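You operate a simulated robot arm through the tools that you are given. There is no shell and no other tool. Be economical: measure what you need, move in short steps, check, and stop when the job is done.

The job below is to be done with a simulated two-armed robot. You get a single attempt, and the scene is never put back.

Task
Close up the teal furnace: lid latched, blue cap clamped, coupling pushed home.
Fine: both latches hold; the boat stays on its tray and the tube valve stays closed.

The check looks at the end state, three seconds after you hand in, the way a careful person would. Anything else that was tipped, shoved, dropped, spilled or broken makes it a failure. Lids that push on must go on centred and level and be pressed home; caps that screw on are set level and turned clockwise until they are tight.

Robot
Two 7-joint arms with fingered hands on one trunk that stands fixed in place. Base frame: the origin is at the foot of the trunk, x ahead of it, y to its left, z up; the work surface is at about z = 750. Lengths are in mm, angles in rad, forces in N, time in s.
The left shoulder is at [70, 162, 1409], the right one opposite. With the tool pointing down near the work surface each hand reaches from about 100 to 700 mm from the base axis, measured 20 degrees to its own side. Payload 4 kg a hand.
Tool frame (each hand has its own): the origin (TCP) lies between the finger pads and is the grasp point; the fingertips stand 26 mm ahead of it; z points along the fingers, y is the line along which they close. Largest opening 132 mm; the body of the gripper starts 73 mm behind the TCP. The gripper is a hand of 4 fingers: y runs from the thumb to the fingers, the wrist lies at [0, 0, -224] in the tool frame, and closing takes about 1.5 s.
Orientation is that of the tool frame in the base frame, as [roll, pitch, yaw] about the fixed x, y, z axes, in that order (R = Rz(yaw) Ry(pitch) Rx(roll)). With the fingers straight down and closing along the base's y, the tool's x points along the base's -x, its y along +y and its z along -z.

Tools
- The arms move only by the tool arm_command. It takes "left_plan", "right_plan" or both (then of equal length, played together; a hand with none holds still); each is a list of rows, each a list of 6 numbers: the turn, a rotation vector about the base's x, y, z in rad, then the shift along the base's x, y, z in cm. In form: [[wx, wy, wz, tx, ty, tz], ...]. A call has 1 to 20 rows; each row is the pose to reach, as a shift and turn from the pose commanded when the call began. "left_grip" and "right_grip" are, for a hand that has rows, the opening in per cent of the stroke, from 0 (shut) to 100 (fully open), set as the call begins (left out, the last holds). Rows are played at 5 a second. More than 50 mm and 0.15 rad between two rows, or a gripper value outside its range, and nothing of the call is played. A pose out of reach is approached as far as the arm can. The call stops where the force on the tool passes 40 N (or 10 N more than at its start, if that is more) or the arm is blocked; 0.2 s more then pass. The fingers move at their own pace (about 45 mm/s each) and stop on an object; they squeeze with about 28 N. The grip force told is the motor's: it shows also when the fingers shut on nothing. Time passes only in rows, and 0.2 s behind the last, so rows that repeat a pose let the fingers close. The reply holds the time, the measured pose of the TCP, the force on the tool along the base axes, the opening and the grip force, in the units named above and with some noise, with the torque about the TCP (base axes, N m) and any sound that the robot's microphone picked up.
- Cameras (640 x 400 px; columns grow to the right, rows downward): "scene" is now at [140.4, -15.6, 1649.3]; the picture's right is [-0.20, -0.98, 0.00], its down [-0.46, 0.09, -0.88] and it looks along [0.86, -0.17, -0.47] (base axes); focal length 214 px, centre (320, 200). "left" rides on the left gripper at [-73, 6, -94] in its tool frame; the picture's right is [-0.08, -1.00, 0.00], its down [0.78, -0.06, -0.62] and it looks along [0.61, -0.05, 0.79] (tool axes); focal length 230 px, centre (320, 200). "right" rides on the right gripper at [73, 6, -94] in its tool frame; the picture's right is [-0.08, 1.00, 0.00], its down [-0.78, -0.06, -0.62] and it looks along [-0.61, -0.05, 0.79] (tool axes); focal length 230 px, centre (320, 200). There is no depth. A picture from a camera that has moved, and an enlarged one, comes with that camera's place and axes in the base frame and with its lens.
- capture(camera): a new picture of that camera. It takes no simulated time.
- move_column(by): slides the trunk up (or, below 0, down) by that many mm; the arms and the scene camera ride with it, the base frame stays. It gives what a move gives, with no picture.
- finger_targets(finger1, finger2, finger3, thumb_bend, hand): sets how far each is bent, from 0 (flat) to 1 (curled in); at 0.3 the hand is open as for a grip, at 0.7 the pads meet at the TCP. One left out holds its place. A second passes; each finger stops where it meets its share of the squeeze, and holds until it gets a number again. A gripper value or a shape takes the hand back. It gives what a move gives, with no picture; readings hold the bend of each and the force on the fingers (four entries, about 0 where the hand has none), thumb and palm.
- grasp_type(shape, hand): the hand has 4 fingers and takes this shape, open, in about a second: jaw (thumb against the fingers, like two jaws); tri (thumb and two fingers); tip (a fingertip pinch); poke (one finger out to press); point (the index stretched); flat (the hand flat); cup (the hand cupped); fist (a fist). The gripper value then closes the fingers along that shape, each until it touches; the sizes above hold for jaw. It gives what a move gives, with no picture.
- head_to(pan, tilt): turns the head with the scene camera to pan (to the left, within 1.501 rad either way) and tilt (down, from -0.506 to 1.204), counted from straight ahead of the robot. It gives what a move gives.
- close_up(camera, box): a new picture of the part [left, top, right, bottom] of that camera's present view, enlarged. It takes no simulated time.
- close_job(): hands the job in; it is judged then, once.

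Work in short steps. Places have to be worked out from the pictures, the camera data and where the tool is seen: move nearer, look again, correct. Check each grasp and each placing, and mend what went wrong. You have 120 turns and 74 pictures in all, those below and enlarged ones among them. Open the grippers and draw the arms clear of the work before you hand the job in, unless the task says otherwise; then end with one line.

The tools are called after "Request:" as a command line: name --argument value ..., lists and objects as JSON in quotes. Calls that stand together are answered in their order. arm_command: Moves the arms, as the interface text tells. Its arguments: {"type":"object","properties":{"left_plan":{"type":"array","items":{"type":"array","items":{"type":"number"}}},"left_grip":{"type":"number"},"right_plan":{"type":"array","items":{"type":"array","items":{"type":"number"}}},"right_grip":{"type":"number"}},"required":[]} The other tools are called the same way: move_column (by) slides the trunk up or down; grasp_type (shape, hand) gives the hand a shape; finger_targets (finger1, finger2, finger3, thumb_bend, hand) moves the fingers one by one; head_to (pan, tilt) turns the head that bears the scene camera; capture (camera) takes a picture; close_up (camera, box) takes an enlarged picture of a part of a camera's view; close_job () hands the job in.

At the start:

```text
time: 0.0
left_position: [410.5, -16.7, 1534.3]
left_ee_rot: [3.141, -0.001, -3.14]
left_wrist_force: [-0.3, 0.5, 0.0]
left_torque: [-0.02, -0.04, 0.01]
left_grip_width: 131.7
left_grip_force: 0.1
left_shape: jaw
left_bend: [0.3, 0.3, 0.3, 0.3]
left_finger forces: [0.0, 0.0, 0.1, 0.0, 0.0, 0.0]
right_position: [491.0, -456.3, 1466.0]
right_ee_rot: [3.141, -0.001, 3.141]
right_wrist_force: [0.1, 0.0, -0.5]
right_torque: [0.0, 0.02, 0.01]
right_grip_width: 132.0
right_grip_force: 0.2
right_shape: jaw
right_bend: [0.3, 0.3, 0.3, 0.3]
right_finger forces: [0.1, 0.0, 0.0, 0.0, 0.0, 0.0]
trunk travel left (down, up): [-888.0, 52.0]
head pan, tilt: [-0.199, 0.494]
```

scene: 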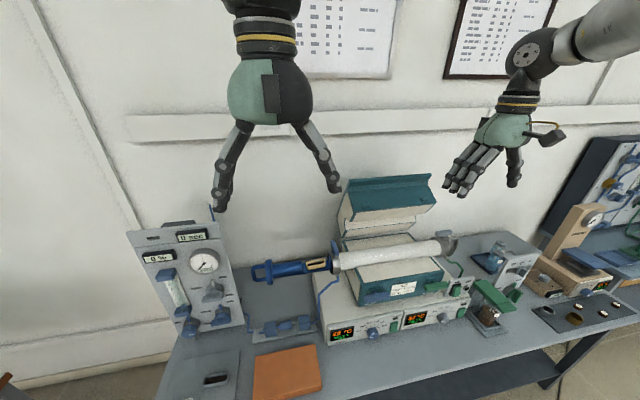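
right: 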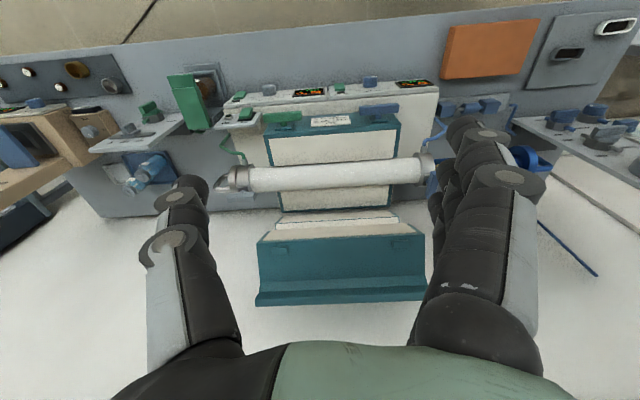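
left: 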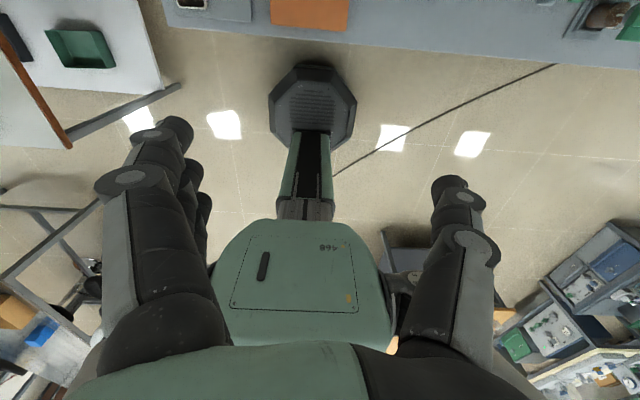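

The furnace with its open lid, tube, blue cap end and clamps needs a closer look; I take enlarged views.

Request:
close_up --camera "scene" --box '[300, 160, 480, 350]'

Request:
close_up --camera "scene" --box '[130, 200, 350, 350]'

Request:
close_up --camera "scene" --box '[420, 200, 640, 350]'

Request:
close_up --camera "right" --box '[200, 70, 460, 230]'

```text
2.11 times, centred on (390, 255) of scene
camera zoom: at [140.4, -15.6, 1649.3], right [-0.2, -0.98, 0.0], down [-0.46, 0.09, -0.88], along [0.86, -0.17, -0.47], focal length 452 px, centre (173, 84)
```

zoom: 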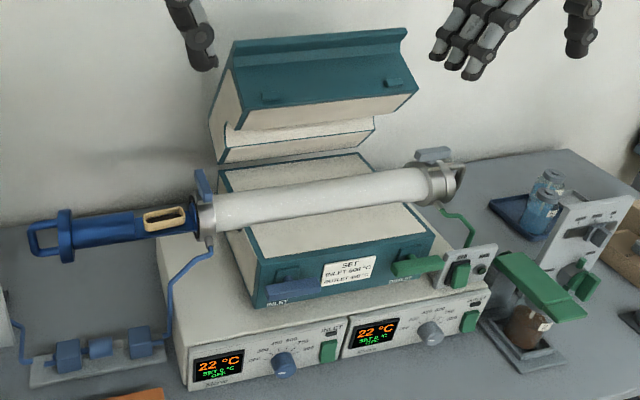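

```text
2.67 times, centred on (240, 275) of scene
camera zoom: at [140.4, -15.6, 1649.3], right [-0.2, -0.98, 0.0], down [-0.46, 0.09, -0.88], along [0.86, -0.17, -0.47], focal length 572 px, centre (533, 0)
```

zoom: 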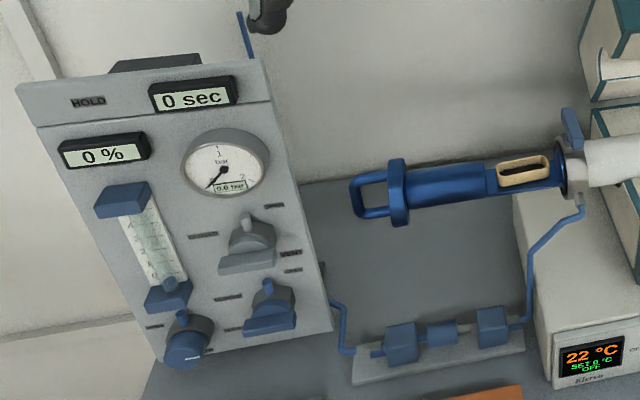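

```text
2.67 times, centred on (530, 275) of scene
camera zoom: at [140.4, -15.6, 1649.3], right [-0.2, -0.98, 0.0], down [-0.46, 0.09, -0.88], along [0.86, -0.17, -0.47], focal length 572 px, centre (-240, 0)
```

zoom: 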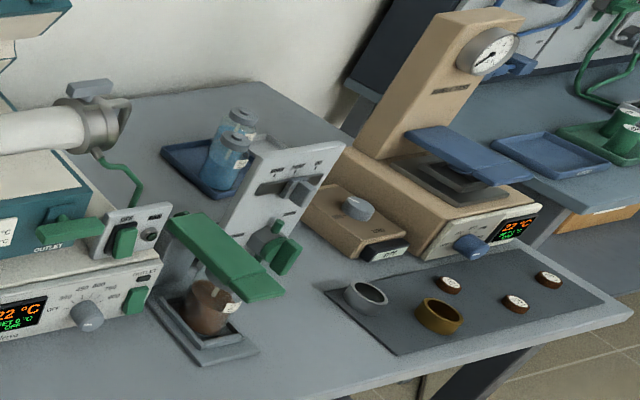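

```text
2.46 times, centred on (330, 150) of right
camera zoom: at [417.9, -450.0, 1559.9], right [0.08, 1.0, 0.0], down [0.78, -0.06, 0.62], along [0.61, -0.05, -0.79], focal length 566 px, centre (295, 323)
```

zoom: 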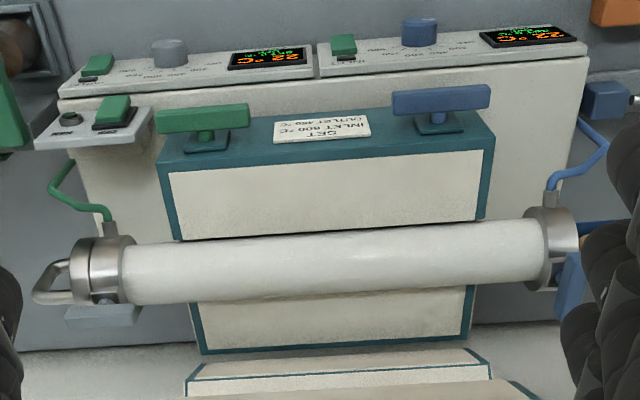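

Rough triangulation: tube axis near x≈745, z≈1025, y from −690 to −200; blue cap still ~200 mm out; open lid's top edge about (870,−275,1320). I move the left hand aside and bring the right camera over to see the inlet end.

Request:
arm_command --left_plan '[[0, 0, 0, 0, 4, 0], [0, 0, 0, 0, 8, 0], [0, 0, 0, 0, 12, 0], [0, 0, 0, 0, 16, 0], [0, 0, 0, 0, 20, 0], [0, 0, 0, 0, 24, 0], [0, 0, 0, 0, 28, 0], [0, 0, 0, 0, 32, 0]]' --right_plan '[[0, 0, 0, 0, 4, -1], [0, 0, 0, 0, 8, -2], [0, 0, 0, 0, 12, -3], [0, 0, 0, 0, 16, -4], [0, 0, 0, 0, 20, -5], [0, 0, 0, 0, 24, -6], [0, 0, 0, 0, 28, -7], [0, 0, 0, 0, 32, -8]]'

Request:
capture --camera "right"

Request:
capture --camera "scene"

```text
time: 1.8
left_position: [444.8, 259.6, 1491.9]
left_ee_rot: [-3.137, 0.003, 3.141]
left_wrist_force: [-0.2, -0.4, 0.7]
left_torque: [0.01, -0.01, 0.0]
left_grip_width: 132.3
left_grip_force: 0.2
left_shape: jaw
left_bend: [0.3, 0.3, 0.3, 0.3]
left_finger forces: [0.0, 0.1, 0.1, 0.1, 0.1, 0.0]
left hand out of reach, approached as far as the arm can: row 3, 4, 5, 6, 7, 8
right_position: [489.5, -229.0, 1408.5]
right_ee_rot: [3.098, 0.0, 3.127]
right_wrist_force: [0.9, 0.1, -0.2]
right_torque: [0.01, -0.02, -0.01]
right_grip_width: 131.8
right_grip_force: 0.0
right_shape: jaw
right_bend: [0.3, 0.3, 0.3, 0.3]
right_finger forces: [0.0, 0.0, 0.0, 0.0, 0.0, 0.1]
right hand out of reach, approached as far as the arm can: row 6, 7, 8
trunk travel left (down, up): [-888.0, 52.0]
head pan, tilt: [-0.199, 0.494]
```

```text
66 pictures are left
camera right: at [417.1, -225.8, 1502.5], right [0.09, 0.99, 0.04], down [0.78, -0.1, 0.61], along [0.61, -0.02, -0.79], focal length 230 px, centre (320, 200)
```

right: 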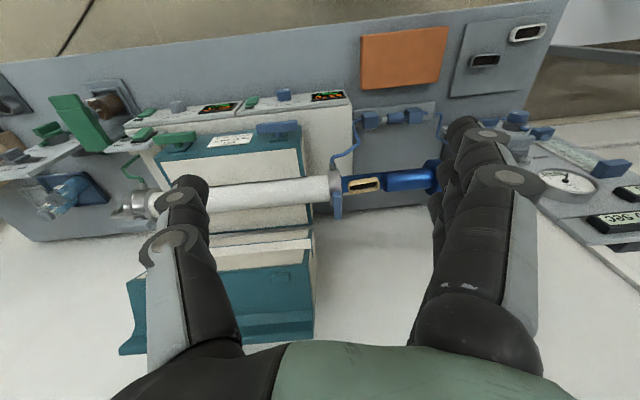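

```text
65 pictures are left
camera scene: at [139.7, -12.2, 1649.4], right [-0.2, -0.98, 0.0], down [-0.46, 0.09, -0.88], along [0.86, -0.17, -0.47], focal length 214 px, centre (320, 200)
```

scene: 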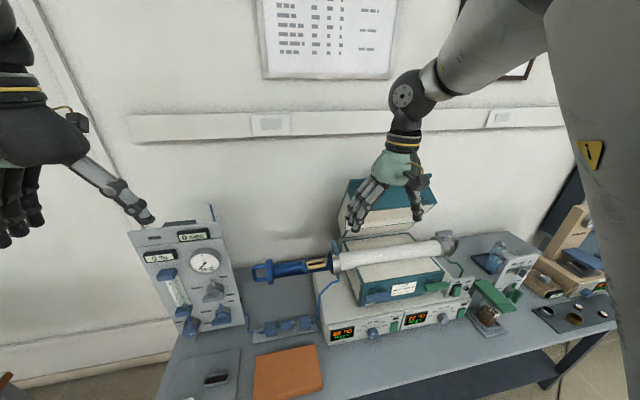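

The right camera can see the whole row; I zoom in on the inlet end, coupling and cap.

Request:
close_up --camera "right" --box '[300, 90, 460, 220]'

Request:
close_up --camera "scene" --box '[240, 240, 360, 340]'

```text
3.08 times, centred on (380, 155) of right
camera zoom: at [417.1, -225.8, 1502.5], right [0.09, 0.99, 0.04], down [0.78, -0.1, 0.61], along [0.61, -0.02, -0.79], focal length 708 px, centre (135, 338)
```

zoom: 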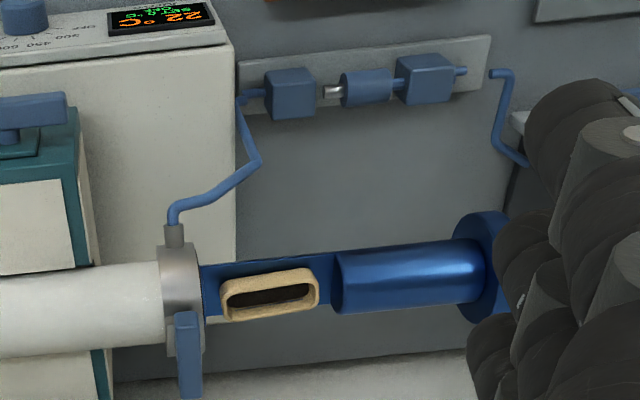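

```text
4.00 times, centred on (300, 290) of scene
camera zoom: at [139.7, -12.2, 1649.4], right [-0.2, -0.98, 0.0], down [-0.46, 0.09, -0.88], along [0.86, -0.17, -0.47], focal length 858 px, centre (400, -160)
```

zoom: 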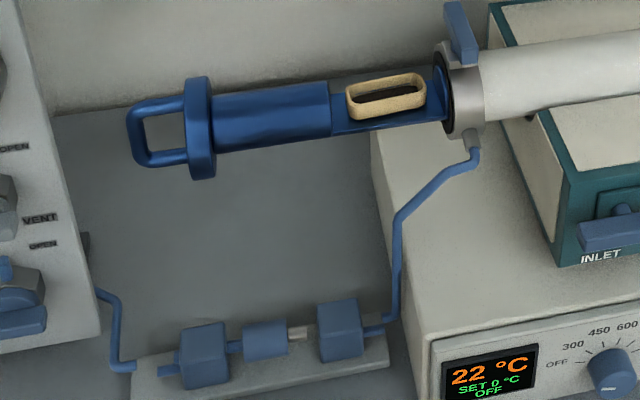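

Findings: coupling sleeve at ≈(678,18,793) with ~25 mm of bare nipple toward −y. Cap disc at y≈59 needs ~250 mm travel to the flange at y≈−200, and its loop handle is vertical at (757,115,1015). I bring the left hand down with its fingers pointing forward to a pre-grasp at the handle, and move the right hand back.

Request:
arm_command --left_plan '[[0, -0.1122, 0, 1.357, -1.236, -3.1], [0, -0.2244, 0, 2.714, -2.472, -6.2], [0, -0.3366, 0, 4.071, -3.708, -9.3], [0, -0.4488, 0, 5.428, -4.944, -12.4], [0, -0.561, 0, 6.785, -6.18, -15.5], [0, -0.6732, 0, 8.142, -7.416, -18.6], [0, -0.7854, 0, 9.5, -8.652, -21.7], [0, -0.8976, 0, 10.856, -9.888, -24.8], [0, -1.0098, 0, 12.213, -11.124, -27.9], [0, -1.122, 0, 13.57, -12.36, -31.0], [0, -1.2342, 0, 14.927, -13.596, -34.1], [0, -1.3464, 0, 16.284, -14.832, -37.2], [0, -1.4586, 0, 17.641, -16.068, -40.3], [0, -1.5708, 0, 19.0, -17.3, -43.4]]' --right_plan '[[0, 0, 0, 0, -4, 1], [0, 0, 0, 0, -8, 2], [0, 0, 0, 0, -12, 3], [0, 0, 0, 0, -16, 4], [0, 0, 0, 0, -20, 5], [0, 0, 0, 0, -24, 6], [0, 0, 0, 0, -28, 7], [0, 0, 0, 0, -32, 8], [0, 0, 0, 0, -32, 8], [0, 0, 0, 0, -32, 8], [0, 0, 0, 0, -32, 8], [0, 0, 0, 0, -32, 8], [0, 0, 0, 0, -32, 8], [0, 0, 0, 0, -32, 8]]' --left_grip 50

Request:
capture --camera "left"

Request:
capture --camera "scene"

```text
time: 4.8
left_position: [639.4, 85.7, 1057.4]
left_ee_rot: [-0.968, 1.57, -0.967]
left_wrist_force: [0.1, 0.8, -1.1]
left_torque: [0.0, -0.03, 0.02]
left_grip_width: 66.0
left_grip_force: 0.2
left_shape: jaw
left_bend: [0.73, 0.73, 0.73, 0.7]
left_finger forces: [0.1, 0.0, 0.0, 0.1, 0.0, 0.0]
left hand out of reach, approached as far as the arm can: row 12
right_position: [496.0, -543.3, 1484.4]
right_ee_rot: [-3.141, -0.003, -3.141]
right_wrist_force: [1.1, 0.4, 0.5]
right_torque: [-0.04, 0.02, -0.02]
right_grip_width: 131.8
right_grip_force: 0.1
right_shape: jaw
right_bend: [0.3, 0.3, 0.3, 0.3]
right_finger forces: [0.0, 0.1, 0.0, 0.0, 0.0, 0.1]
trunk travel left (down, up): [-888.0, 52.0]
head pan, tilt: [-0.199, 0.494]
```

```text
62 pictures are left
camera left: at [546.8, 90.8, 1129.7], right [0.0, -1.0, 0.08], down [-0.62, -0.06, -0.79], along [0.79, -0.05, -0.61], focal length 230 px, centre (320, 200)
```

left: 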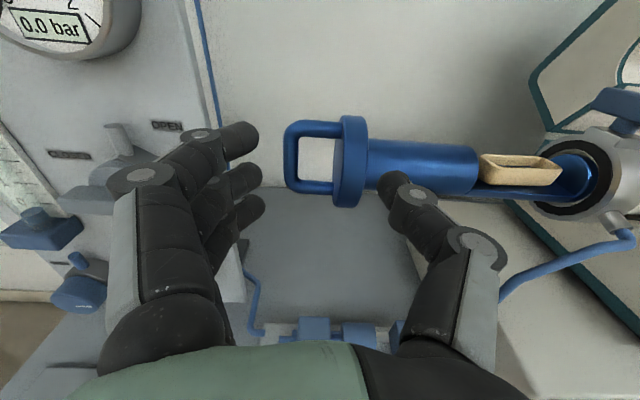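

```text
61 pictures are left
camera scene: at [145.5, -11.8, 1649.2], right [-0.2, -0.98, 0.0], down [-0.47, 0.09, -0.88], along [0.86, -0.17, -0.48], focal length 214 px, centre (320, 200)
```

scene: 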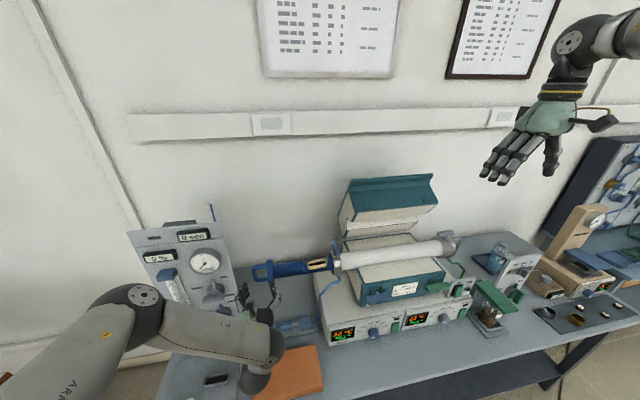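

The earlier command was referenced to the pose actually reached, and the left hand is now at (639,86,1057). From this view the loop's end bar is at ≈(757,112,1019), with the thumb side toward −y. I line up in y and z with a smaller opening so the thumb can enter the loop.

Request:
arm_command --left_plan '[[0, 0, 0, 0, 1.2, -1.9], [0, 0, 0, 0, 2.4, -3.8], [0, 0, 0, 2.5, 2.4, -3.8], [0, 0, 0, 2.5, 2.4, -3.8], [0, 0, 0, 2.5, 2.4, -3.8], [0, 0, 0, 2.5, 2.4, -3.8]]' --left_grip 35

Request:
capture --camera "left"

```text
time: 6.2
left_position: [648.9, 104.9, 1021.7]
left_ee_rot: [1.463, 1.568, 1.461]
left_wrist_force: [0.2, -1.1, -0.5]
left_torque: [-0.04, -0.03, 0.0]
left_grip_width: 46.6
left_grip_force: 0.1
left_shape: jaw
left_bend: [0.73, 0.73, 0.73, 0.7]
left_finger forces: [0.0, 0.0, 0.0, 0.1, 0.0, 0.0]
left hand out of reach, approached as far as the arm can: row 3, 4, 5, 6
right_position: [491.2, -548.2, 1485.0]
right_ee_rot: [3.141, 0.0, -3.14]
right_wrist_force: [0.1, 0.0, -0.5]
right_torque: [0.02, 0.01, -0.02]
right_grip_width: 131.8
right_grip_force: 0.1
right_shape: jaw
right_bend: [0.3, 0.3, 0.3, 0.3]
right_finger forces: [0.0, 0.1, 0.1, 0.1, 0.0, 0.1]
trunk travel left (down, up): [-888.0, 52.0]
head pan, tilt: [-0.199, 0.494]
```

```text
60 pictures are left
camera left: at [555.9, 110.9, 1093.5], right [0.0, -1.0, 0.08], down [-0.62, -0.06, -0.79], along [0.79, -0.05, -0.61], focal length 230 px, centre (320, 200)
```

left: 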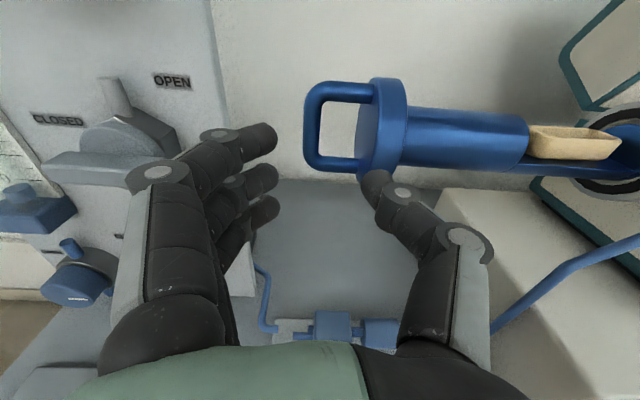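

The hand is short of reach at this trunk height with fingers level. I'll raise the hand while lowering the trunk in steps.

Request:
arm_command --left_plan '[[0, 0, 0, -3, -0.5, 3], [0, 0, 0, -6, -1, 6], [0, 0, 0, -8, -1, 10], [0, 0, 0, -8, -1, 14]]'

Request:
move_column --by -150

```text
time: 7.2
left_position: [569.3, 99.4, 1160.9]
left_ee_rot: [2.436, 1.571, 2.435]
left_wrist_force: [0.4, -0.1, 0.0]
left_torque: [0.01, 0.02, -0.01]
left_grip_width: 46.6
left_grip_force: 0.0
left_shape: jaw
left_bend: [0.73, 0.73, 0.73, 0.7]
left_finger forces: [0.1, 0.0, 0.0, 0.1, 0.0, 0.0]
right_position: [490.2, -546.1, 1486.9]
right_ee_rot: [-3.141, 0.0, -3.141]
right_wrist_force: [0.1, 0.6, 0.0]
right_torque: [-0.01, 0.0, -0.02]
right_grip_width: 131.9
right_grip_force: 0.1
right_shape: jaw
right_bend: [0.3, 0.3, 0.3, 0.3]
right_finger forces: [0.0, 0.0, 0.0, 0.0, 0.1, 0.1]
trunk travel left (down, up): [-888.0, 52.0]
head pan, tilt: [-0.199, 0.494]
```

```text
time: 8.9
left_position: [570.5, 97.9, 1010.2]
left_ee_rot: [2.051, 1.57, 2.051]
left_wrist_force: [0.3, -0.6, 0.4]
left_torque: [0.0, 0.01, 0.0]
left_grip_width: 46.4
left_grip_force: 0.0
left_shape: jaw
left_bend: [0.73, 0.73, 0.73, 0.7]
left_finger forces: [0.0, 0.0, 0.0, 0.1, 0.0, 0.0]
right_position: [491.2, -547.5, 1336.0]
right_ee_rot: [3.141, 0.001, 3.141]
right_wrist_force: [-0.6, -0.5, 0.1]
right_torque: [-0.06, 0.0, -0.02]
right_grip_width: 132.0
right_grip_force: 0.0
right_shape: jaw
right_bend: [0.3, 0.3, 0.3, 0.3]
right_finger forces: [0.1, 0.0, 0.0, 0.0, 0.0, 0.1]
trunk travel left (down, up): [-738.0, 202.0]
head pan, tilt: [-0.199, 0.494]
```

Raise again, lower another 150, then return to grasp height.

Request:
arm_command --left_plan '[[0, 0, 0, 0, 0, 4], [0, 0, 0, 0, 0, 8], [0, 0, 0, 0, 0, 12], [0, 0, 0, 0, 0, 16]]'

Request:
move_column --by -150

Request:
arm_command --left_plan '[[0, 0, 0, 2.5, 0.5, 0], [0, 0, 0, 5, 1, 0], [0, 0, 0, 7.5, 1.2, 0], [0, 0, 0, 9, 1.2, 0]]'

Request:
capture --camera "left"

Request:
capture --camera "scene"

```text
time: 9.9
left_position: [570.8, 98.7, 1170.4]
left_ee_rot: [1.304, 1.57, 1.305]
left_wrist_force: [0.2, 0.6, 0.0]
left_torque: [0.03, 0.03, 0.01]
left_grip_width: 46.4
left_grip_force: 0.0
left_shape: jaw
left_bend: [0.73, 0.73, 0.73, 0.7]
left_finger forces: [0.1, 0.1, 0.1, 0.0, 0.1, 0.0]
right_position: [490.5, -547.6, 1336.9]
right_ee_rot: [3.141, -0.002, 3.141]
right_wrist_force: [0.2, -0.6, -0.4]
right_torque: [-0.02, 0.01, -0.03]
right_grip_width: 131.9
right_grip_force: 0.0
right_shape: jaw
right_bend: [0.3, 0.3, 0.3, 0.3]
right_finger forces: [0.1, 0.0, 0.1, 0.0, 0.0, 0.0]
trunk travel left (down, up): [-738.0, 202.0]
head pan, tilt: [-0.199, 0.494]
```

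```text
time: 11.7
left_position: [571.4, 98.1, 1021.8]
left_ee_rot: [-1.434, 1.571, -1.434]
left_wrist_force: [-0.7, -0.1, -0.8]
left_torque: [0.01, -0.01, 0.0]
left_grip_width: 46.5
left_grip_force: 0.0
left_shape: jaw
left_bend: [0.73, 0.73, 0.73, 0.7]
left_finger forces: [0.0, 0.1, 0.0, 0.0, 0.0, 0.0]
right_position: [490.4, -545.8, 1186.4]
right_ee_rot: [3.141, 0.001, 3.142]
right_wrist_force: [0.1, -0.1, 0.0]
right_torque: [0.02, 0.01, -0.01]
right_grip_width: 132.1
right_grip_force: 0.1
right_shape: jaw
right_bend: [0.3, 0.3, 0.3, 0.3]
right_finger forces: [0.0, 0.0, 0.0, 0.0, 0.0, 0.0]
trunk travel left (down, up): [-588.0, 352.0]
head pan, tilt: [-0.199, 0.494]
```

```text
time: 12.7
left_position: [662.3, 108.6, 1021.4]
left_ee_rot: [1.608, 1.569, 1.608]
left_wrist_force: [-0.3, -0.1, 0.4]
left_torque: [-0.01, -0.01, 0.0]
left_grip_width: 46.5
left_grip_force: 0.0
left_shape: jaw
left_bend: [0.73, 0.73, 0.73, 0.7]
left_finger forces: [0.0, 0.1, 0.0, 0.0, 0.1, 0.1]
right_position: [489.4, -550.0, 1184.7]
right_ee_rot: [3.14, 0.001, -3.141]
right_wrist_force: [-0.1, -0.3, -0.5]
right_torque: [0.01, -0.02, 0.0]
right_grip_width: 131.8
right_grip_force: 0.0
right_shape: jaw
right_bend: [0.3, 0.3, 0.3, 0.3]
right_finger forces: [0.1, 0.0, 0.0, 0.0, 0.0, 0.0]
trunk travel left (down, up): [-588.0, 352.0]
head pan, tilt: [-0.199, 0.494]
```

```text
59 pictures are left
camera left: at [568.3, 113.3, 1093.6], right [0.0, -1.0, 0.08], down [-0.62, -0.06, -0.78], along [0.79, -0.05, -0.61], focal length 230 px, centre (320, 200)
```

left: 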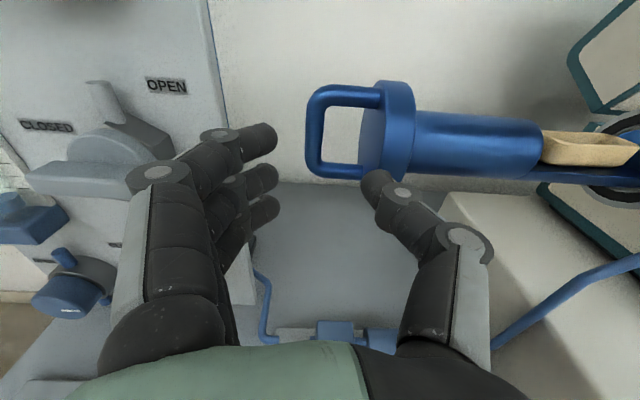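

```text
58 pictures are left
camera scene: at [139.8, -17.9, 1349.2], right [-0.2, -0.98, 0.0], down [-0.46, 0.1, -0.88], along [0.86, -0.17, -0.47], focal length 214 px, centre (320, 200)
```

scene: 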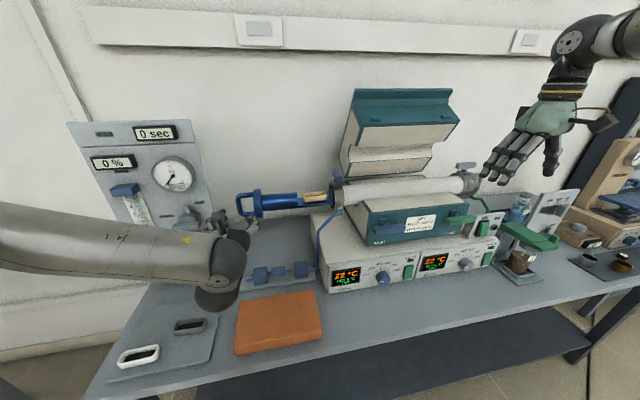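

Now the hand is in reach. Bar at y≈111 and loop interior y≈73–105, so I aim the thumb at the interior's middle (TCP y≈117, opening 40), z≈1017, and advance partway.

Request:
arm_command --left_plan '[[0, 0, 0, 0, 0.8, -0.4], [0, 0, 0, 1, 0.8, -0.4], [0, 0, 0, 3, 0.8, -0.4], [0, 0, 0, 4.5, 0.8, -0.4], [0, 0, 0, 4.5, 0.8, -0.4]]' --left_grip 28

Request:
capture --camera "left"

```text
time: 13.9
left_position: [705.0, 118.7, 1017.1]
left_ee_rot: [3.031, 1.57, 3.031]
left_wrist_force: [0.3, 0.1, -0.2]
left_torque: [-0.02, -0.01, 0.01]
left_grip_width: 37.4
left_grip_force: 0.1
left_shape: jaw
left_bend: [0.73, 0.73, 0.73, 0.7]
left_finger forces: [0.0, 0.1, 0.0, 0.1, 0.0, 0.0]
right_position: [490.8, -547.3, 1185.8]
right_ee_rot: [3.142, 0.002, -3.141]
right_wrist_force: [0.4, 0.4, -0.1]
right_torque: [0.01, -0.01, -0.01]
right_grip_width: 131.9
right_grip_force: 0.0
right_shape: jaw
right_bend: [0.3, 0.3, 0.3, 0.3]
right_finger forces: [0.1, 0.0, 0.1, 0.0, 0.0, 0.1]
trunk travel left (down, up): [-588.0, 352.0]
head pan, tilt: [-0.199, 0.494]
```

```text
57 pictures are left
camera left: at [612.7, 123.1, 1089.0], right [0.0, -1.0, 0.08], down [-0.62, -0.06, -0.78], along [0.79, -0.05, -0.61], focal length 230 px, centre (320, 200)
```

left: 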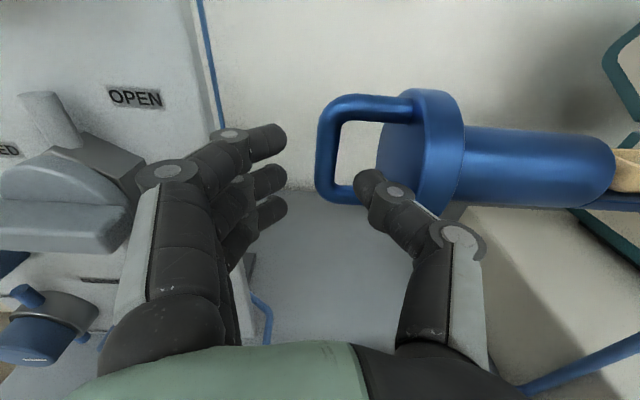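

The thumb lines up with the loop interior (y 64–103, z 1018±28). I advance to the bar and close gently.

Request:
arm_command --left_plan '[[0, 0, 0, 2, 0, 0.2], [0, 0, 0, 4, 0, 0.2], [0, 0, 0, 5.2, 0, 0.2], [0, 0, 0, 5.2, 0, 0.2]]'

Request:
capture --camera "left"

```text
time: 14.9
left_position: [756.7, 118.9, 1018.3]
left_ee_rot: [2.726, 1.57, 2.724]
left_wrist_force: [1.0, -0.6, -0.5]
left_torque: [0.05, 0.02, 0.03]
left_grip_width: 37.2
left_grip_force: 0.2
left_shape: jaw
left_bend: [0.73, 0.73, 0.73, 0.7]
left_finger forces: [0.0, 0.1, 0.1, 0.1, 2.0, 0.0]
right_position: [491.1, -548.2, 1186.2]
right_ee_rot: [-3.141, 0.0, 3.141]
right_wrist_force: [-0.5, 0.1, 0.3]
right_torque: [0.02, -0.04, 0.02]
right_grip_width: 131.9
right_grip_force: 0.0
right_shape: jaw
right_bend: [0.3, 0.3, 0.3, 0.3]
right_finger forces: [0.0, 0.0, 0.0, 0.0, 0.0, 0.0]
trunk travel left (down, up): [-588.0, 352.0]
head pan, tilt: [-0.199, 0.494]
```

```text
56 pictures are left
camera left: at [664.6, 123.2, 1090.7], right [0.0, -1.0, 0.08], down [-0.62, -0.06, -0.78], along [0.79, -0.05, -0.61], focal length 230 px, centre (320, 200)
```

left: 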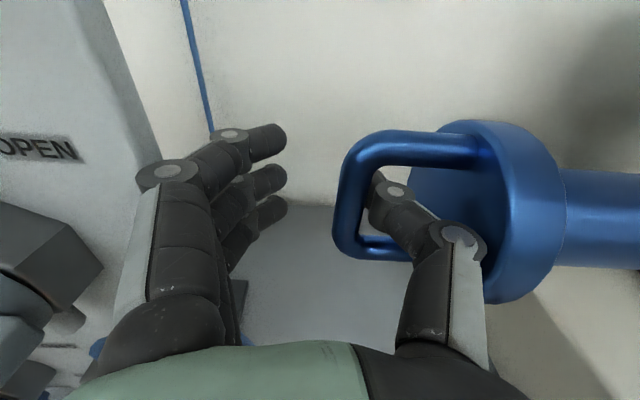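

The thumb is inside the loop and just touching the bar (bar y≈105). I shift slightly −y while closing.

Request:
arm_command --left_plan '[[0, 0, 0, 0, -0.3, 0], [0, 0, 0, 0, -0.6, 0], [0, 0, 0, 0, -0.8, 0], [0, 0, 0, 0, -0.8, 0], [0, 0, 0, 0, -0.8, 0], [0, 0, 0, 0, -0.8, 0]]' --left_grip 0

Request:
capture --camera "left"

Request:
close_up --camera "scene" --box '[220, 160, 380, 260]'

```text
time: 16.3
left_position: [758.1, 109.0, 1018.7]
left_ee_rot: [-0.604, 1.571, -0.604]
left_wrist_force: [4.9, -1.8, 1.4]
left_torque: [0.01, -0.02, -0.86]
left_grip_width: 4.8
left_grip_force: 28.1
left_shape: jaw
left_bend: [0.65, 0.65, 0.65, 0.72]
left_finger forces: [3.2, 0.1, 3.5, 0.0, 51.0, 0.1]
right_position: [491.4, -547.0, 1184.9]
right_ee_rot: [3.141, 0.0, 3.141]
right_wrist_force: [-0.5, -0.4, 0.3]
right_torque: [-0.03, 0.0, -0.02]
right_grip_width: 132.1
right_grip_force: 0.1
right_shape: jaw
right_bend: [0.3, 0.3, 0.3, 0.3]
right_finger forces: [0.0, 0.0, 0.0, 0.0, 0.0, 0.0]
trunk travel left (down, up): [-588.0, 352.0]
head pan, tilt: [-0.199, 0.494]
```

```text
55 pictures are left
camera left: at [666.0, 114.3, 1090.4], right [0.0, -1.0, 0.08], down [-0.62, -0.06, -0.78], along [0.79, -0.05, -0.62], focal length 230 px, centre (320, 200)
```

left: 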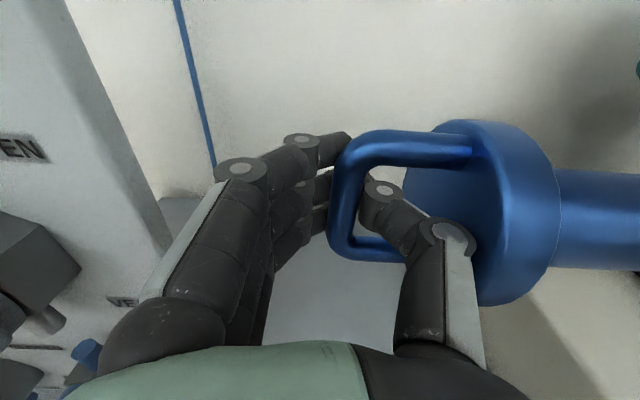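

```text
4.00 times, centred on (300, 210) of scene
camera zoom: at [141.2, -16.1, 1349.2], right [-0.2, -0.98, 0.0], down [-0.46, 0.09, -0.88], along [0.86, -0.17, -0.47], focal length 858 px, centre (400, 160)
```

zoom: 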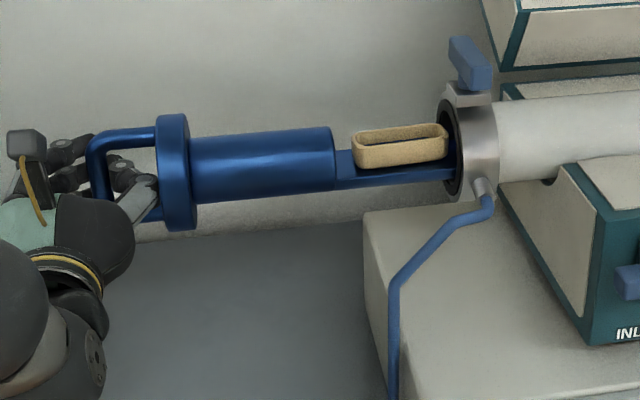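

The bar is held with the grip force at its full 28 N. The axis seems to run slightly −x as y falls (slope ~0.025), so I push slowly along it and watch the lateral forces.

Request:
arm_command --left_plan '[[0, 0, 0, 0, -0.5, 0], [0, 0, 0, -0.02, -1.2, 0], [0, 0, 0, -0.05, -2.0, 0], [0, 0, 0, -0.07, -2.8, 0], [0, 0, 0, -0.09, -3.6, 0], [0, 0, 0, -0.1, -4.0, 0]]'

Request:
close_up --camera "scene" --box '[220, 160, 380, 260]'

```text
time: 17.7
left_position: [759.2, 70.4, 1017.7]
left_ee_rot: [-2.003, 1.571, -2.003]
left_wrist_force: [11.2, 1.1, 4.5]
left_torque: [-0.14, 0.06, -0.63]
left_grip_width: 4.0
left_grip_force: 28.1
left_shape: jaw
left_bend: [0.65, 0.65, 0.65, 0.72]
left_finger forces: [4.3, 5.1, 4.5, 0.0, 53.6, 0.0]
right_position: [493.6, -548.1, 1184.4]
right_ee_rot: [-3.141, -0.001, -3.14]
right_wrist_force: [0.2, 1.0, 0.4]
right_torque: [0.0, 0.0, 0.0]
right_grip_width: 132.2
right_grip_force: 0.1
right_shape: jaw
right_bend: [0.3, 0.3, 0.3, 0.3]
right_finger forces: [0.0, 0.1, 0.1, 0.0, 0.1, 0.0]
trunk travel left (down, up): [-588.0, 352.0]
head pan, tilt: [-0.199, 0.494]
```

```text
4.00 times, centred on (300, 210) of scene
camera zoom: at [142.1, -15.5, 1349.2], right [-0.2, -0.98, 0.0], down [-0.47, 0.09, -0.88], along [0.86, -0.17, -0.47], focal length 858 px, centre (400, 160)
```

zoom: 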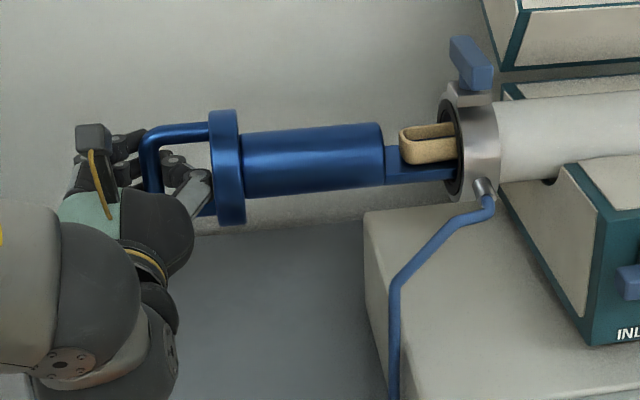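

It slides smoothly and the boat is entering the tube. A +11 N x-force says I'm biased toward −x, so I correct by +3 mm as I continue.

Request:
arm_command --left_plan '[[0, 0, 0, 0.2, -0.5, 0], [0, 0, 0, 0.3, -1.2, 0], [0, 0, 0, 0.3, -2.0, 0], [0, 0, 0, 0.3, -2.8, 0], [0, 0, 0, 0.3, -3.6, 0], [0, 0, 0, 0.3, -4.0, 0]]'

Request:
close_up --camera "scene" --box '[220, 160, 380, 260]'

```text
time: 19.1
left_position: [759.1, 30.2, 1018.4]
left_ee_rot: [2.269, 1.57, 2.269]
left_wrist_force: [-1.2, 0.4, 1.2]
left_torque: [-0.04, 0.01, -1.06]
left_grip_width: 3.9
left_grip_force: 28.1
left_shape: jaw
left_bend: [0.65, 0.65, 0.65, 0.73]
left_finger forces: [3.2, 0.0, 3.3, 0.0, 50.5, 0.1]
right_position: [490.5, -546.8, 1185.9]
right_ee_rot: [3.141, 0.0, 3.14]
right_wrist_force: [0.6, 0.1, 0.4]
right_torque: [0.0, -0.01, 0.02]
right_grip_width: 131.8
right_grip_force: 0.2
right_shape: jaw
right_bend: [0.3, 0.3, 0.3, 0.3]
right_finger forces: [0.0, 0.0, 0.1, 0.0, 0.0, 0.1]
trunk travel left (down, up): [-588.0, 352.0]
head pan, tilt: [-0.199, 0.494]
```

```text
4.00 times, centred on (300, 210) of scene
camera zoom: at [140.0, -15.5, 1349.3], right [-0.2, -0.98, 0.0], down [-0.46, 0.09, -0.88], along [0.86, -0.17, -0.47], focal length 858 px, centre (400, 160)
```

zoom: 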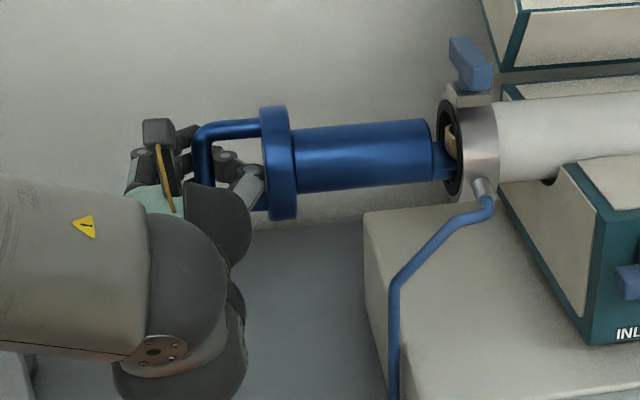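

Forces are now near zero and x is constant, so the axis runs along y. Continuing straight.

Request:
arm_command --left_plan '[[0, 0, 0, 0, -0.5, 0], [0, 0, 0, 0, -1.3, 0], [0, 0, 0, 0, -2.2, 0], [0, 0, 0, 0, -3.1, 0], [0, 0, 0, 0, -4.0, 0], [0, 0, 0, 0, -4.9, 0], [0, 0, 0, 0, -5.8, 0], [0, 0, 0, 0, -6.5, 0], [0, 0, 0, 0, -7.0, 0]]'

Request:
close_up --camera "scene" --box '[240, 150, 400, 250]'

```text
time: 21.1
left_position: [761.1, -39.4, 1018.1]
left_ee_rot: [2.981, 1.569, 2.982]
left_wrist_force: [-4.1, 1.6, -7.4]
left_torque: [0.33, -0.21, -1.07]
left_grip_width: 3.8
left_grip_force: 27.9
left_shape: jaw
left_bend: [0.66, 0.65, 0.65, 0.73]
left_finger forces: [2.7, 0.1, 3.0, 0.1, 51.2, 0.0]
right_position: [490.3, -547.1, 1186.1]
right_ee_rot: [3.14, -0.001, 3.141]
right_wrist_force: [0.4, -0.1, 0.4]
right_torque: [0.0, 0.02, -0.01]
right_grip_width: 131.9
right_grip_force: 0.0
right_shape: jaw
right_bend: [0.3, 0.3, 0.3, 0.3]
right_finger forces: [0.0, 0.1, 0.0, 0.1, 0.0, 0.0]
trunk travel left (down, up): [-588.0, 352.0]
head pan, tilt: [-0.199, 0.494]
```

```text
4.00 times, centred on (320, 200) of scene
camera zoom: at [140.8, -15.8, 1349.2], right [-0.2, -0.98, 0.0], down [-0.46, 0.09, -0.88], along [0.86, -0.17, -0.47], focal length 858 px, centre (320, 200)
```

zoom: 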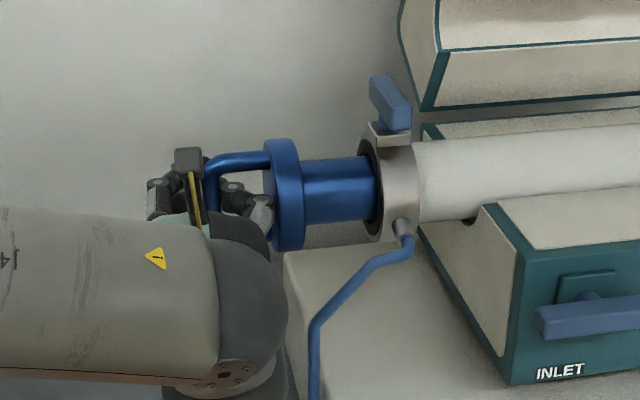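

The plug is in the mouth with about 60 mm left. I continue, with a tiny correction in z and x.

Request:
arm_command --left_plan '[[0, 0, 0, -0.05, -0.5, -0.15], [0, 0, 0, -0.05, -1.3, -0.15], [0, 0, 0, -0.05, -2.2, -0.15], [0, 0, 0, -0.05, -3.1, -0.15], [0, 0, 0, -0.05, -4.0, -0.15], [0, 0, 0, -0.05, -4.5, -0.15]]'

Request:
close_up --camera "scene" --box '[240, 150, 400, 250]'

```text
time: 22.5
left_position: [759.7, -84.8, 1018.0]
left_ee_rot: [-0.6, 1.567, -0.598]
left_wrist_force: [5.9, 0.4, 7.5]
left_torque: [-0.5, 0.29, -0.76]
left_grip_width: 3.5
left_grip_force: 28.1
left_shape: jaw
left_bend: [0.65, 0.65, 0.65, 0.73]
left_finger forces: [3.5, 0.0, 3.5, 0.0, 57.4, 0.0]
right_position: [491.7, -546.6, 1185.4]
right_ee_rot: [-3.141, 0.0, -3.142]
right_wrist_force: [-0.3, 0.0, 0.9]
right_torque: [0.02, 0.0, -0.01]
right_grip_width: 131.8
right_grip_force: 0.2
right_shape: jaw
right_bend: [0.3, 0.3, 0.3, 0.3]
right_finger forces: [0.0, 0.1, 0.0, 0.0, 0.1, 0.1]
trunk travel left (down, up): [-588.0, 352.0]
head pan, tilt: [-0.199, 0.494]
```

```text
4.00 times, centred on (320, 200) of scene
camera zoom: at [140.5, -15.4, 1349.4], right [-0.2, -0.98, 0.0], down [-0.46, 0.09, -0.88], along [0.86, -0.17, -0.47], focal length 858 px, centre (320, 200)
```

zoom: 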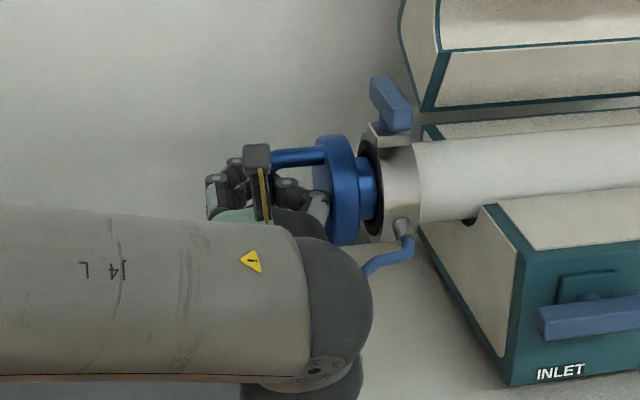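

Around 10–15 mm remain; I push gently until contact.

Request:
arm_command --left_plan '[[0, 0, 0, 0.02, -0.4, 0.06], [0, 0, 0, 0.02, -0.8, 0.06], [0, 0, 0, 0.02, -1.2, 0.06], [0, 0, 0, 0.02, -1.6, 0.06], [0, 0, 0, 0.02, -2.0, 0.06], [0, 0, 0, 0.02, -2.4, 0.06], [0, 0, 0, 0.02, -2.8, 0.06]]'

Request:
close_up --camera "scene" --box '[280, 150, 400, 240]'

Request:
capture --camera "left"

```text
time: 24.1
left_position: [759.2, -103.8, 1018.6]
left_ee_rot: [0.059, 1.571, 0.065]
left_wrist_force: [-11.8, 39.3, 5.5]
left_torque: [-0.37, 0.02, -2.97]
left_grip_width: 0.0
left_grip_force: 27.4
left_shape: jaw
left_bend: [0.65, 0.64, 0.64, 0.72]
left_finger forces: [4.8, 0.0, 5.0, 0.0, 107.4, 0.1]
right_position: [488.7, -540.5, 1191.0]
right_ee_rot: [-3.137, 0.002, 3.141]
right_wrist_force: [0.1, 0.1, -0.2]
right_torque: [0.0, 0.04, 0.03]
right_grip_width: 132.0
right_grip_force: 0.0
right_shape: jaw
right_bend: [0.3, 0.3, 0.3, 0.3]
right_finger forces: [0.0, 0.1, 0.0, 0.1, 0.0, 0.1]
trunk travel left (down, up): [-588.0, 352.0]
head pan, tilt: [-0.199, 0.494]
```

```text
4.44 times, centred on (340, 195) of scene
camera zoom: at [138.1, -7.2, 1349.5], right [-0.19, -0.98, 0.01], down [-0.46, 0.09, -0.88], along [0.86, -0.17, -0.47], focal length 953 px, centre (231, 222)
```

zoom: 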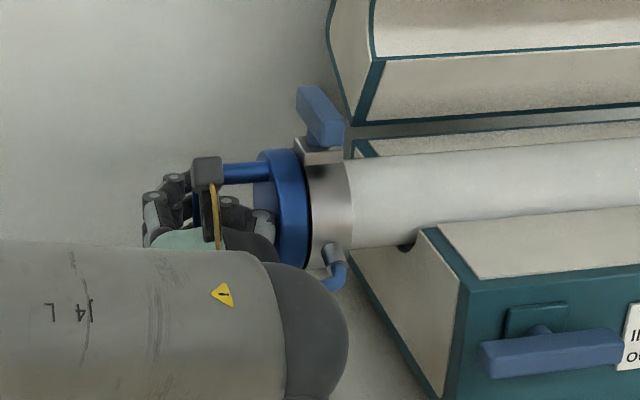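

```text
48 pictures are left
camera left: at [666.5, -99.8, 1090.2], right [0.01, -1.0, 0.08], down [-0.62, -0.06, -0.78], along [0.79, -0.04, -0.61], focal length 230 px, centre (320, 200)
```

left: 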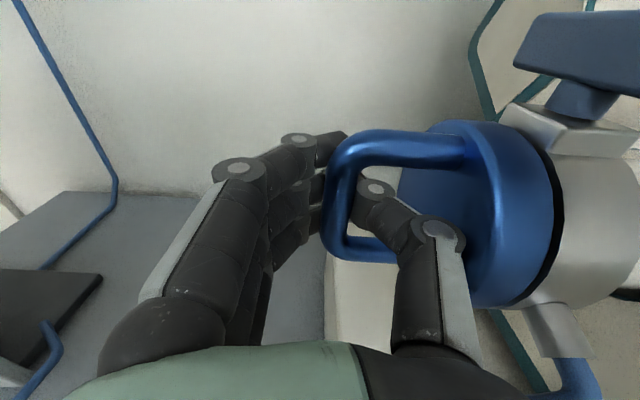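

The cap is seated on the gasket. I now study the outlet's already-closed clamp and the latches for comparison, plus the blue clamp lever.

Request:
close_up --camera "scene" --box '[400, 150, 500, 240]'

Request:
close_up --camera "scene" --box '[330, 80, 480, 250]'

```text
4.44 times, centred on (450, 195) of scene
camera zoom: at [138.1, -7.2, 1349.5], right [-0.19, -0.98, 0.01], down [-0.46, 0.09, -0.88], along [0.86, -0.17, -0.47], focal length 953 px, centre (-258, 222)
```

zoom: 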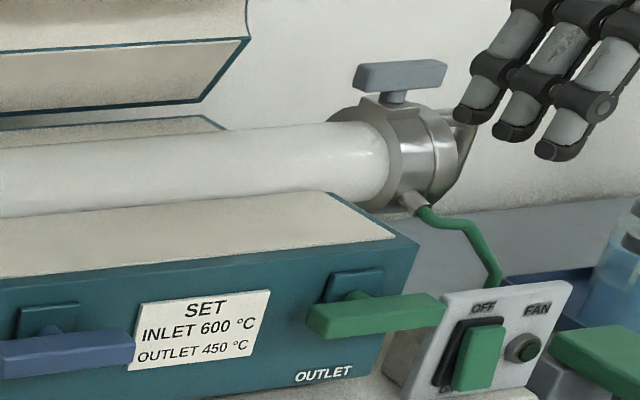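

```text
2.35 times, centred on (405, 165) of scene
camera zoom: at [138.1, -7.2, 1349.5], right [-0.19, -0.98, 0.01], down [-0.46, 0.09, -0.88], along [0.86, -0.17, -0.47], focal length 505 px, centre (120, 282)
```

zoom: 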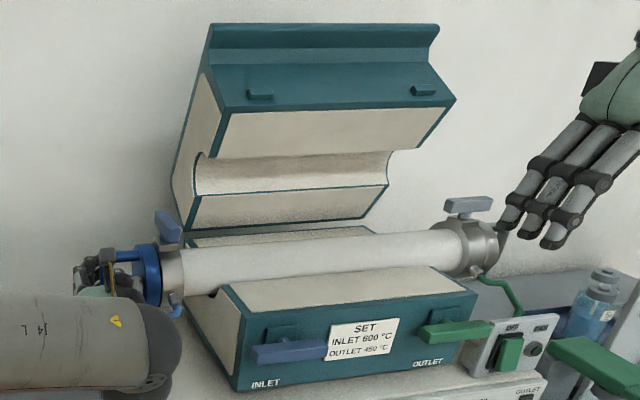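

Now it's clear: the closed outlet clamp has its bar along the tube, while the blue one lies across it, so it needs a quarter turn about the vertical. The front latches are T-bars to be turned after the lid closes. I release the loop slightly and back the left hand out.

Request:
arm_command --left_plan '[[0, 0, 0, 0, 0, 0], [0, 0, 0, 0, 0.5, 0], [0, 0, 0, 0, 0.8, 0], [0, 0, 0, 0, 0.8, 0], [0, 0, 0, -3, 0.8, 0], [0, 0, 0, -6, 0.8, 0], [0, 0, 0, -9, 0.8, 0], [0, 0, 0, -11, 0.8, 2], [0, 0, 0, -12, 0.8, 5], [0, 0, 0, -12, 0.8, 8]]' --left_grip 17

Request:
capture --camera "left"

```text
time: 26.3
left_position: [640.4, -104.0, 1096.9]
left_ee_rot: [-1.345, 1.569, -1.343]
left_wrist_force: [-0.5, -0.2, 0.0]
left_torque: [-0.01, -0.03, 0.01]
left_grip_width: 22.5
left_grip_force: 0.0
left_shape: jaw
left_bend: [0.73, 0.73, 0.73, 0.7]
left_finger forces: [0.0, 0.1, 0.1, 0.1, 0.1, 0.0]
right_position: [492.0, -545.8, 1186.1]
right_ee_rot: [3.139, 0.001, 3.14]
right_wrist_force: [-0.3, -0.7, 0.1]
right_torque: [-0.03, -0.03, -0.02]
right_grip_width: 131.9
right_grip_force: 0.1
right_shape: jaw
right_bend: [0.3, 0.3, 0.3, 0.3]
right_finger forces: [0.0, 0.0, 0.0, 0.1, 0.0, 0.0]
trunk travel left (down, up): [-588.0, 352.0]
head pan, tilt: [-0.199, 0.494]
```

```text
45 pictures are left
camera left: at [547.4, -99.1, 1169.6], right [0.0, -1.0, 0.08], down [-0.62, -0.06, -0.78], along [0.79, -0.05, -0.61], focal length 230 px, centre (320, 200)
```

left: 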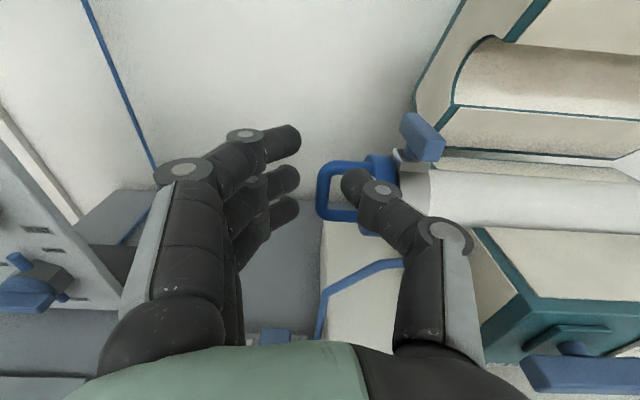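

The lever bar sits at y≈−204, z≈1092, spanning x 722–800. I straddle its near end with the half-open hand so that I can push it either way.

Request:
arm_command --left_plan '[[0, 0, 0, 0, -4, 0.4], [0, 0, 0, 0, -8, 0.4], [0, 0, 0, 0, -10, 0.4], [0, 0, 0, 2, -10, 0.4], [0, 0, 0, 4, -10, 0.4], [0, 0, 0, 5.5, -10, 0.4]]' --left_grip 40

Request:
capture --camera "left"

```text
time: 27.7
left_position: [695.3, -205.2, 1100.8]
left_ee_rot: [-2.444, 1.569, -2.444]
left_wrist_force: [0.4, 0.5, -0.8]
left_torque: [0.02, -0.01, -0.02]
left_grip_width: 52.4
left_grip_force: 0.0
left_shape: jaw
left_bend: [0.73, 0.73, 0.73, 0.7]
left_finger forces: [0.0, 0.1, 0.1, 0.1, 0.0, 0.0]
right_position: [490.5, -548.8, 1185.6]
right_ee_rot: [3.141, -0.002, 3.141]
right_wrist_force: [0.6, -0.1, -0.1]
right_torque: [-0.02, -0.01, 0.01]
right_grip_width: 132.0
right_grip_force: 0.1
right_shape: jaw
right_bend: [0.3, 0.3, 0.3, 0.3]
right_finger forces: [0.0, 0.0, 0.0, 0.0, 0.0, 0.1]
trunk travel left (down, up): [-588.0, 352.0]
head pan, tilt: [-0.199, 0.494]
```

```text
44 pictures are left
camera left: at [602.5, -200.3, 1173.9], right [0.0, -1.0, 0.08], down [-0.62, -0.06, -0.78], along [0.79, -0.05, -0.62], focal length 230 px, centre (320, 200)
```

left: 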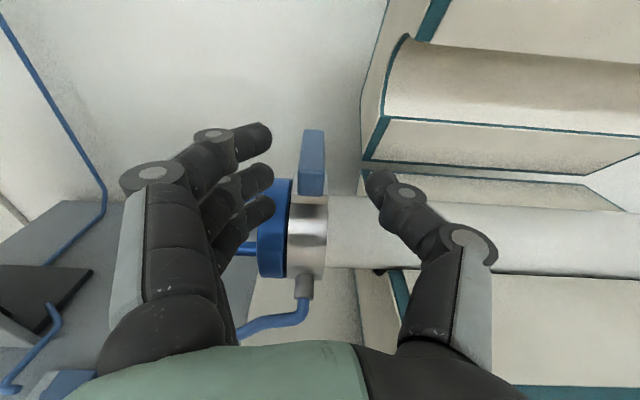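

The bar is centred between thumb and fingers. I advance 35 mm, then try moving the near end toward −y.

Request:
arm_command --left_plan '[[0, 0, 0, 1.5, 0.2, 0], [0, 0, 0, 3.3, 0.2, 0], [0, 0, 0, 3.3, -1, 0], [0, 0, 0, 3.3, -2, 0], [0, 0, 0, 3.3, -2.6, 0], [0, 0, 0, 3.3, -3.2, 0], [0, 0, 0, 3.3, -3.8, 0], [0, 0, 0, 3.3, -4.4, 0]]'

Request:
capture --camera "left"

```text
time: 29.5
left_position: [724.9, -249.3, 1102.6]
left_ee_rot: [0.052, 1.567, 0.051]
left_wrist_force: [-13.2, 3.4, -0.8]
left_torque: [0.04, 0.22, 0.7]
left_grip_width: 55.3
left_grip_force: 0.1
left_shape: jaw
left_bend: [0.73, 0.73, 0.73, 0.7]
left_finger forces: [0.1, 6.2, 7.2, 0.0, 0.0, 0.0]
right_position: [488.0, -548.4, 1187.4]
right_ee_rot: [-3.141, 0.001, 3.141]
right_wrist_force: [-0.4, -0.4, -0.7]
right_torque: [0.02, 0.0, -0.04]
right_grip_width: 131.8
right_grip_force: 0.1
right_shape: jaw
right_bend: [0.3, 0.3, 0.3, 0.3]
right_finger forces: [0.0, 0.1, 0.0, 0.1, 0.1, 0.0]
trunk travel left (down, up): [-588.0, 352.0]
head pan, tilt: [-0.199, 0.494]
```

```text
43 pictures are left
camera left: at [631.1, -244.4, 1175.4], right [0.0, -1.0, 0.08], down [-0.61, -0.06, -0.79], along [0.79, -0.05, -0.61], focal length 230 px, centre (320, 200)
```

left: 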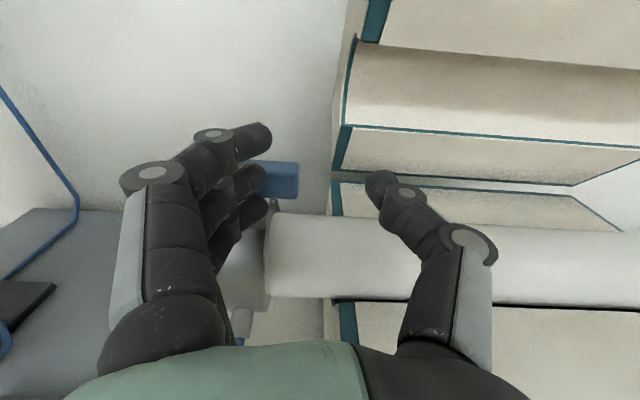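

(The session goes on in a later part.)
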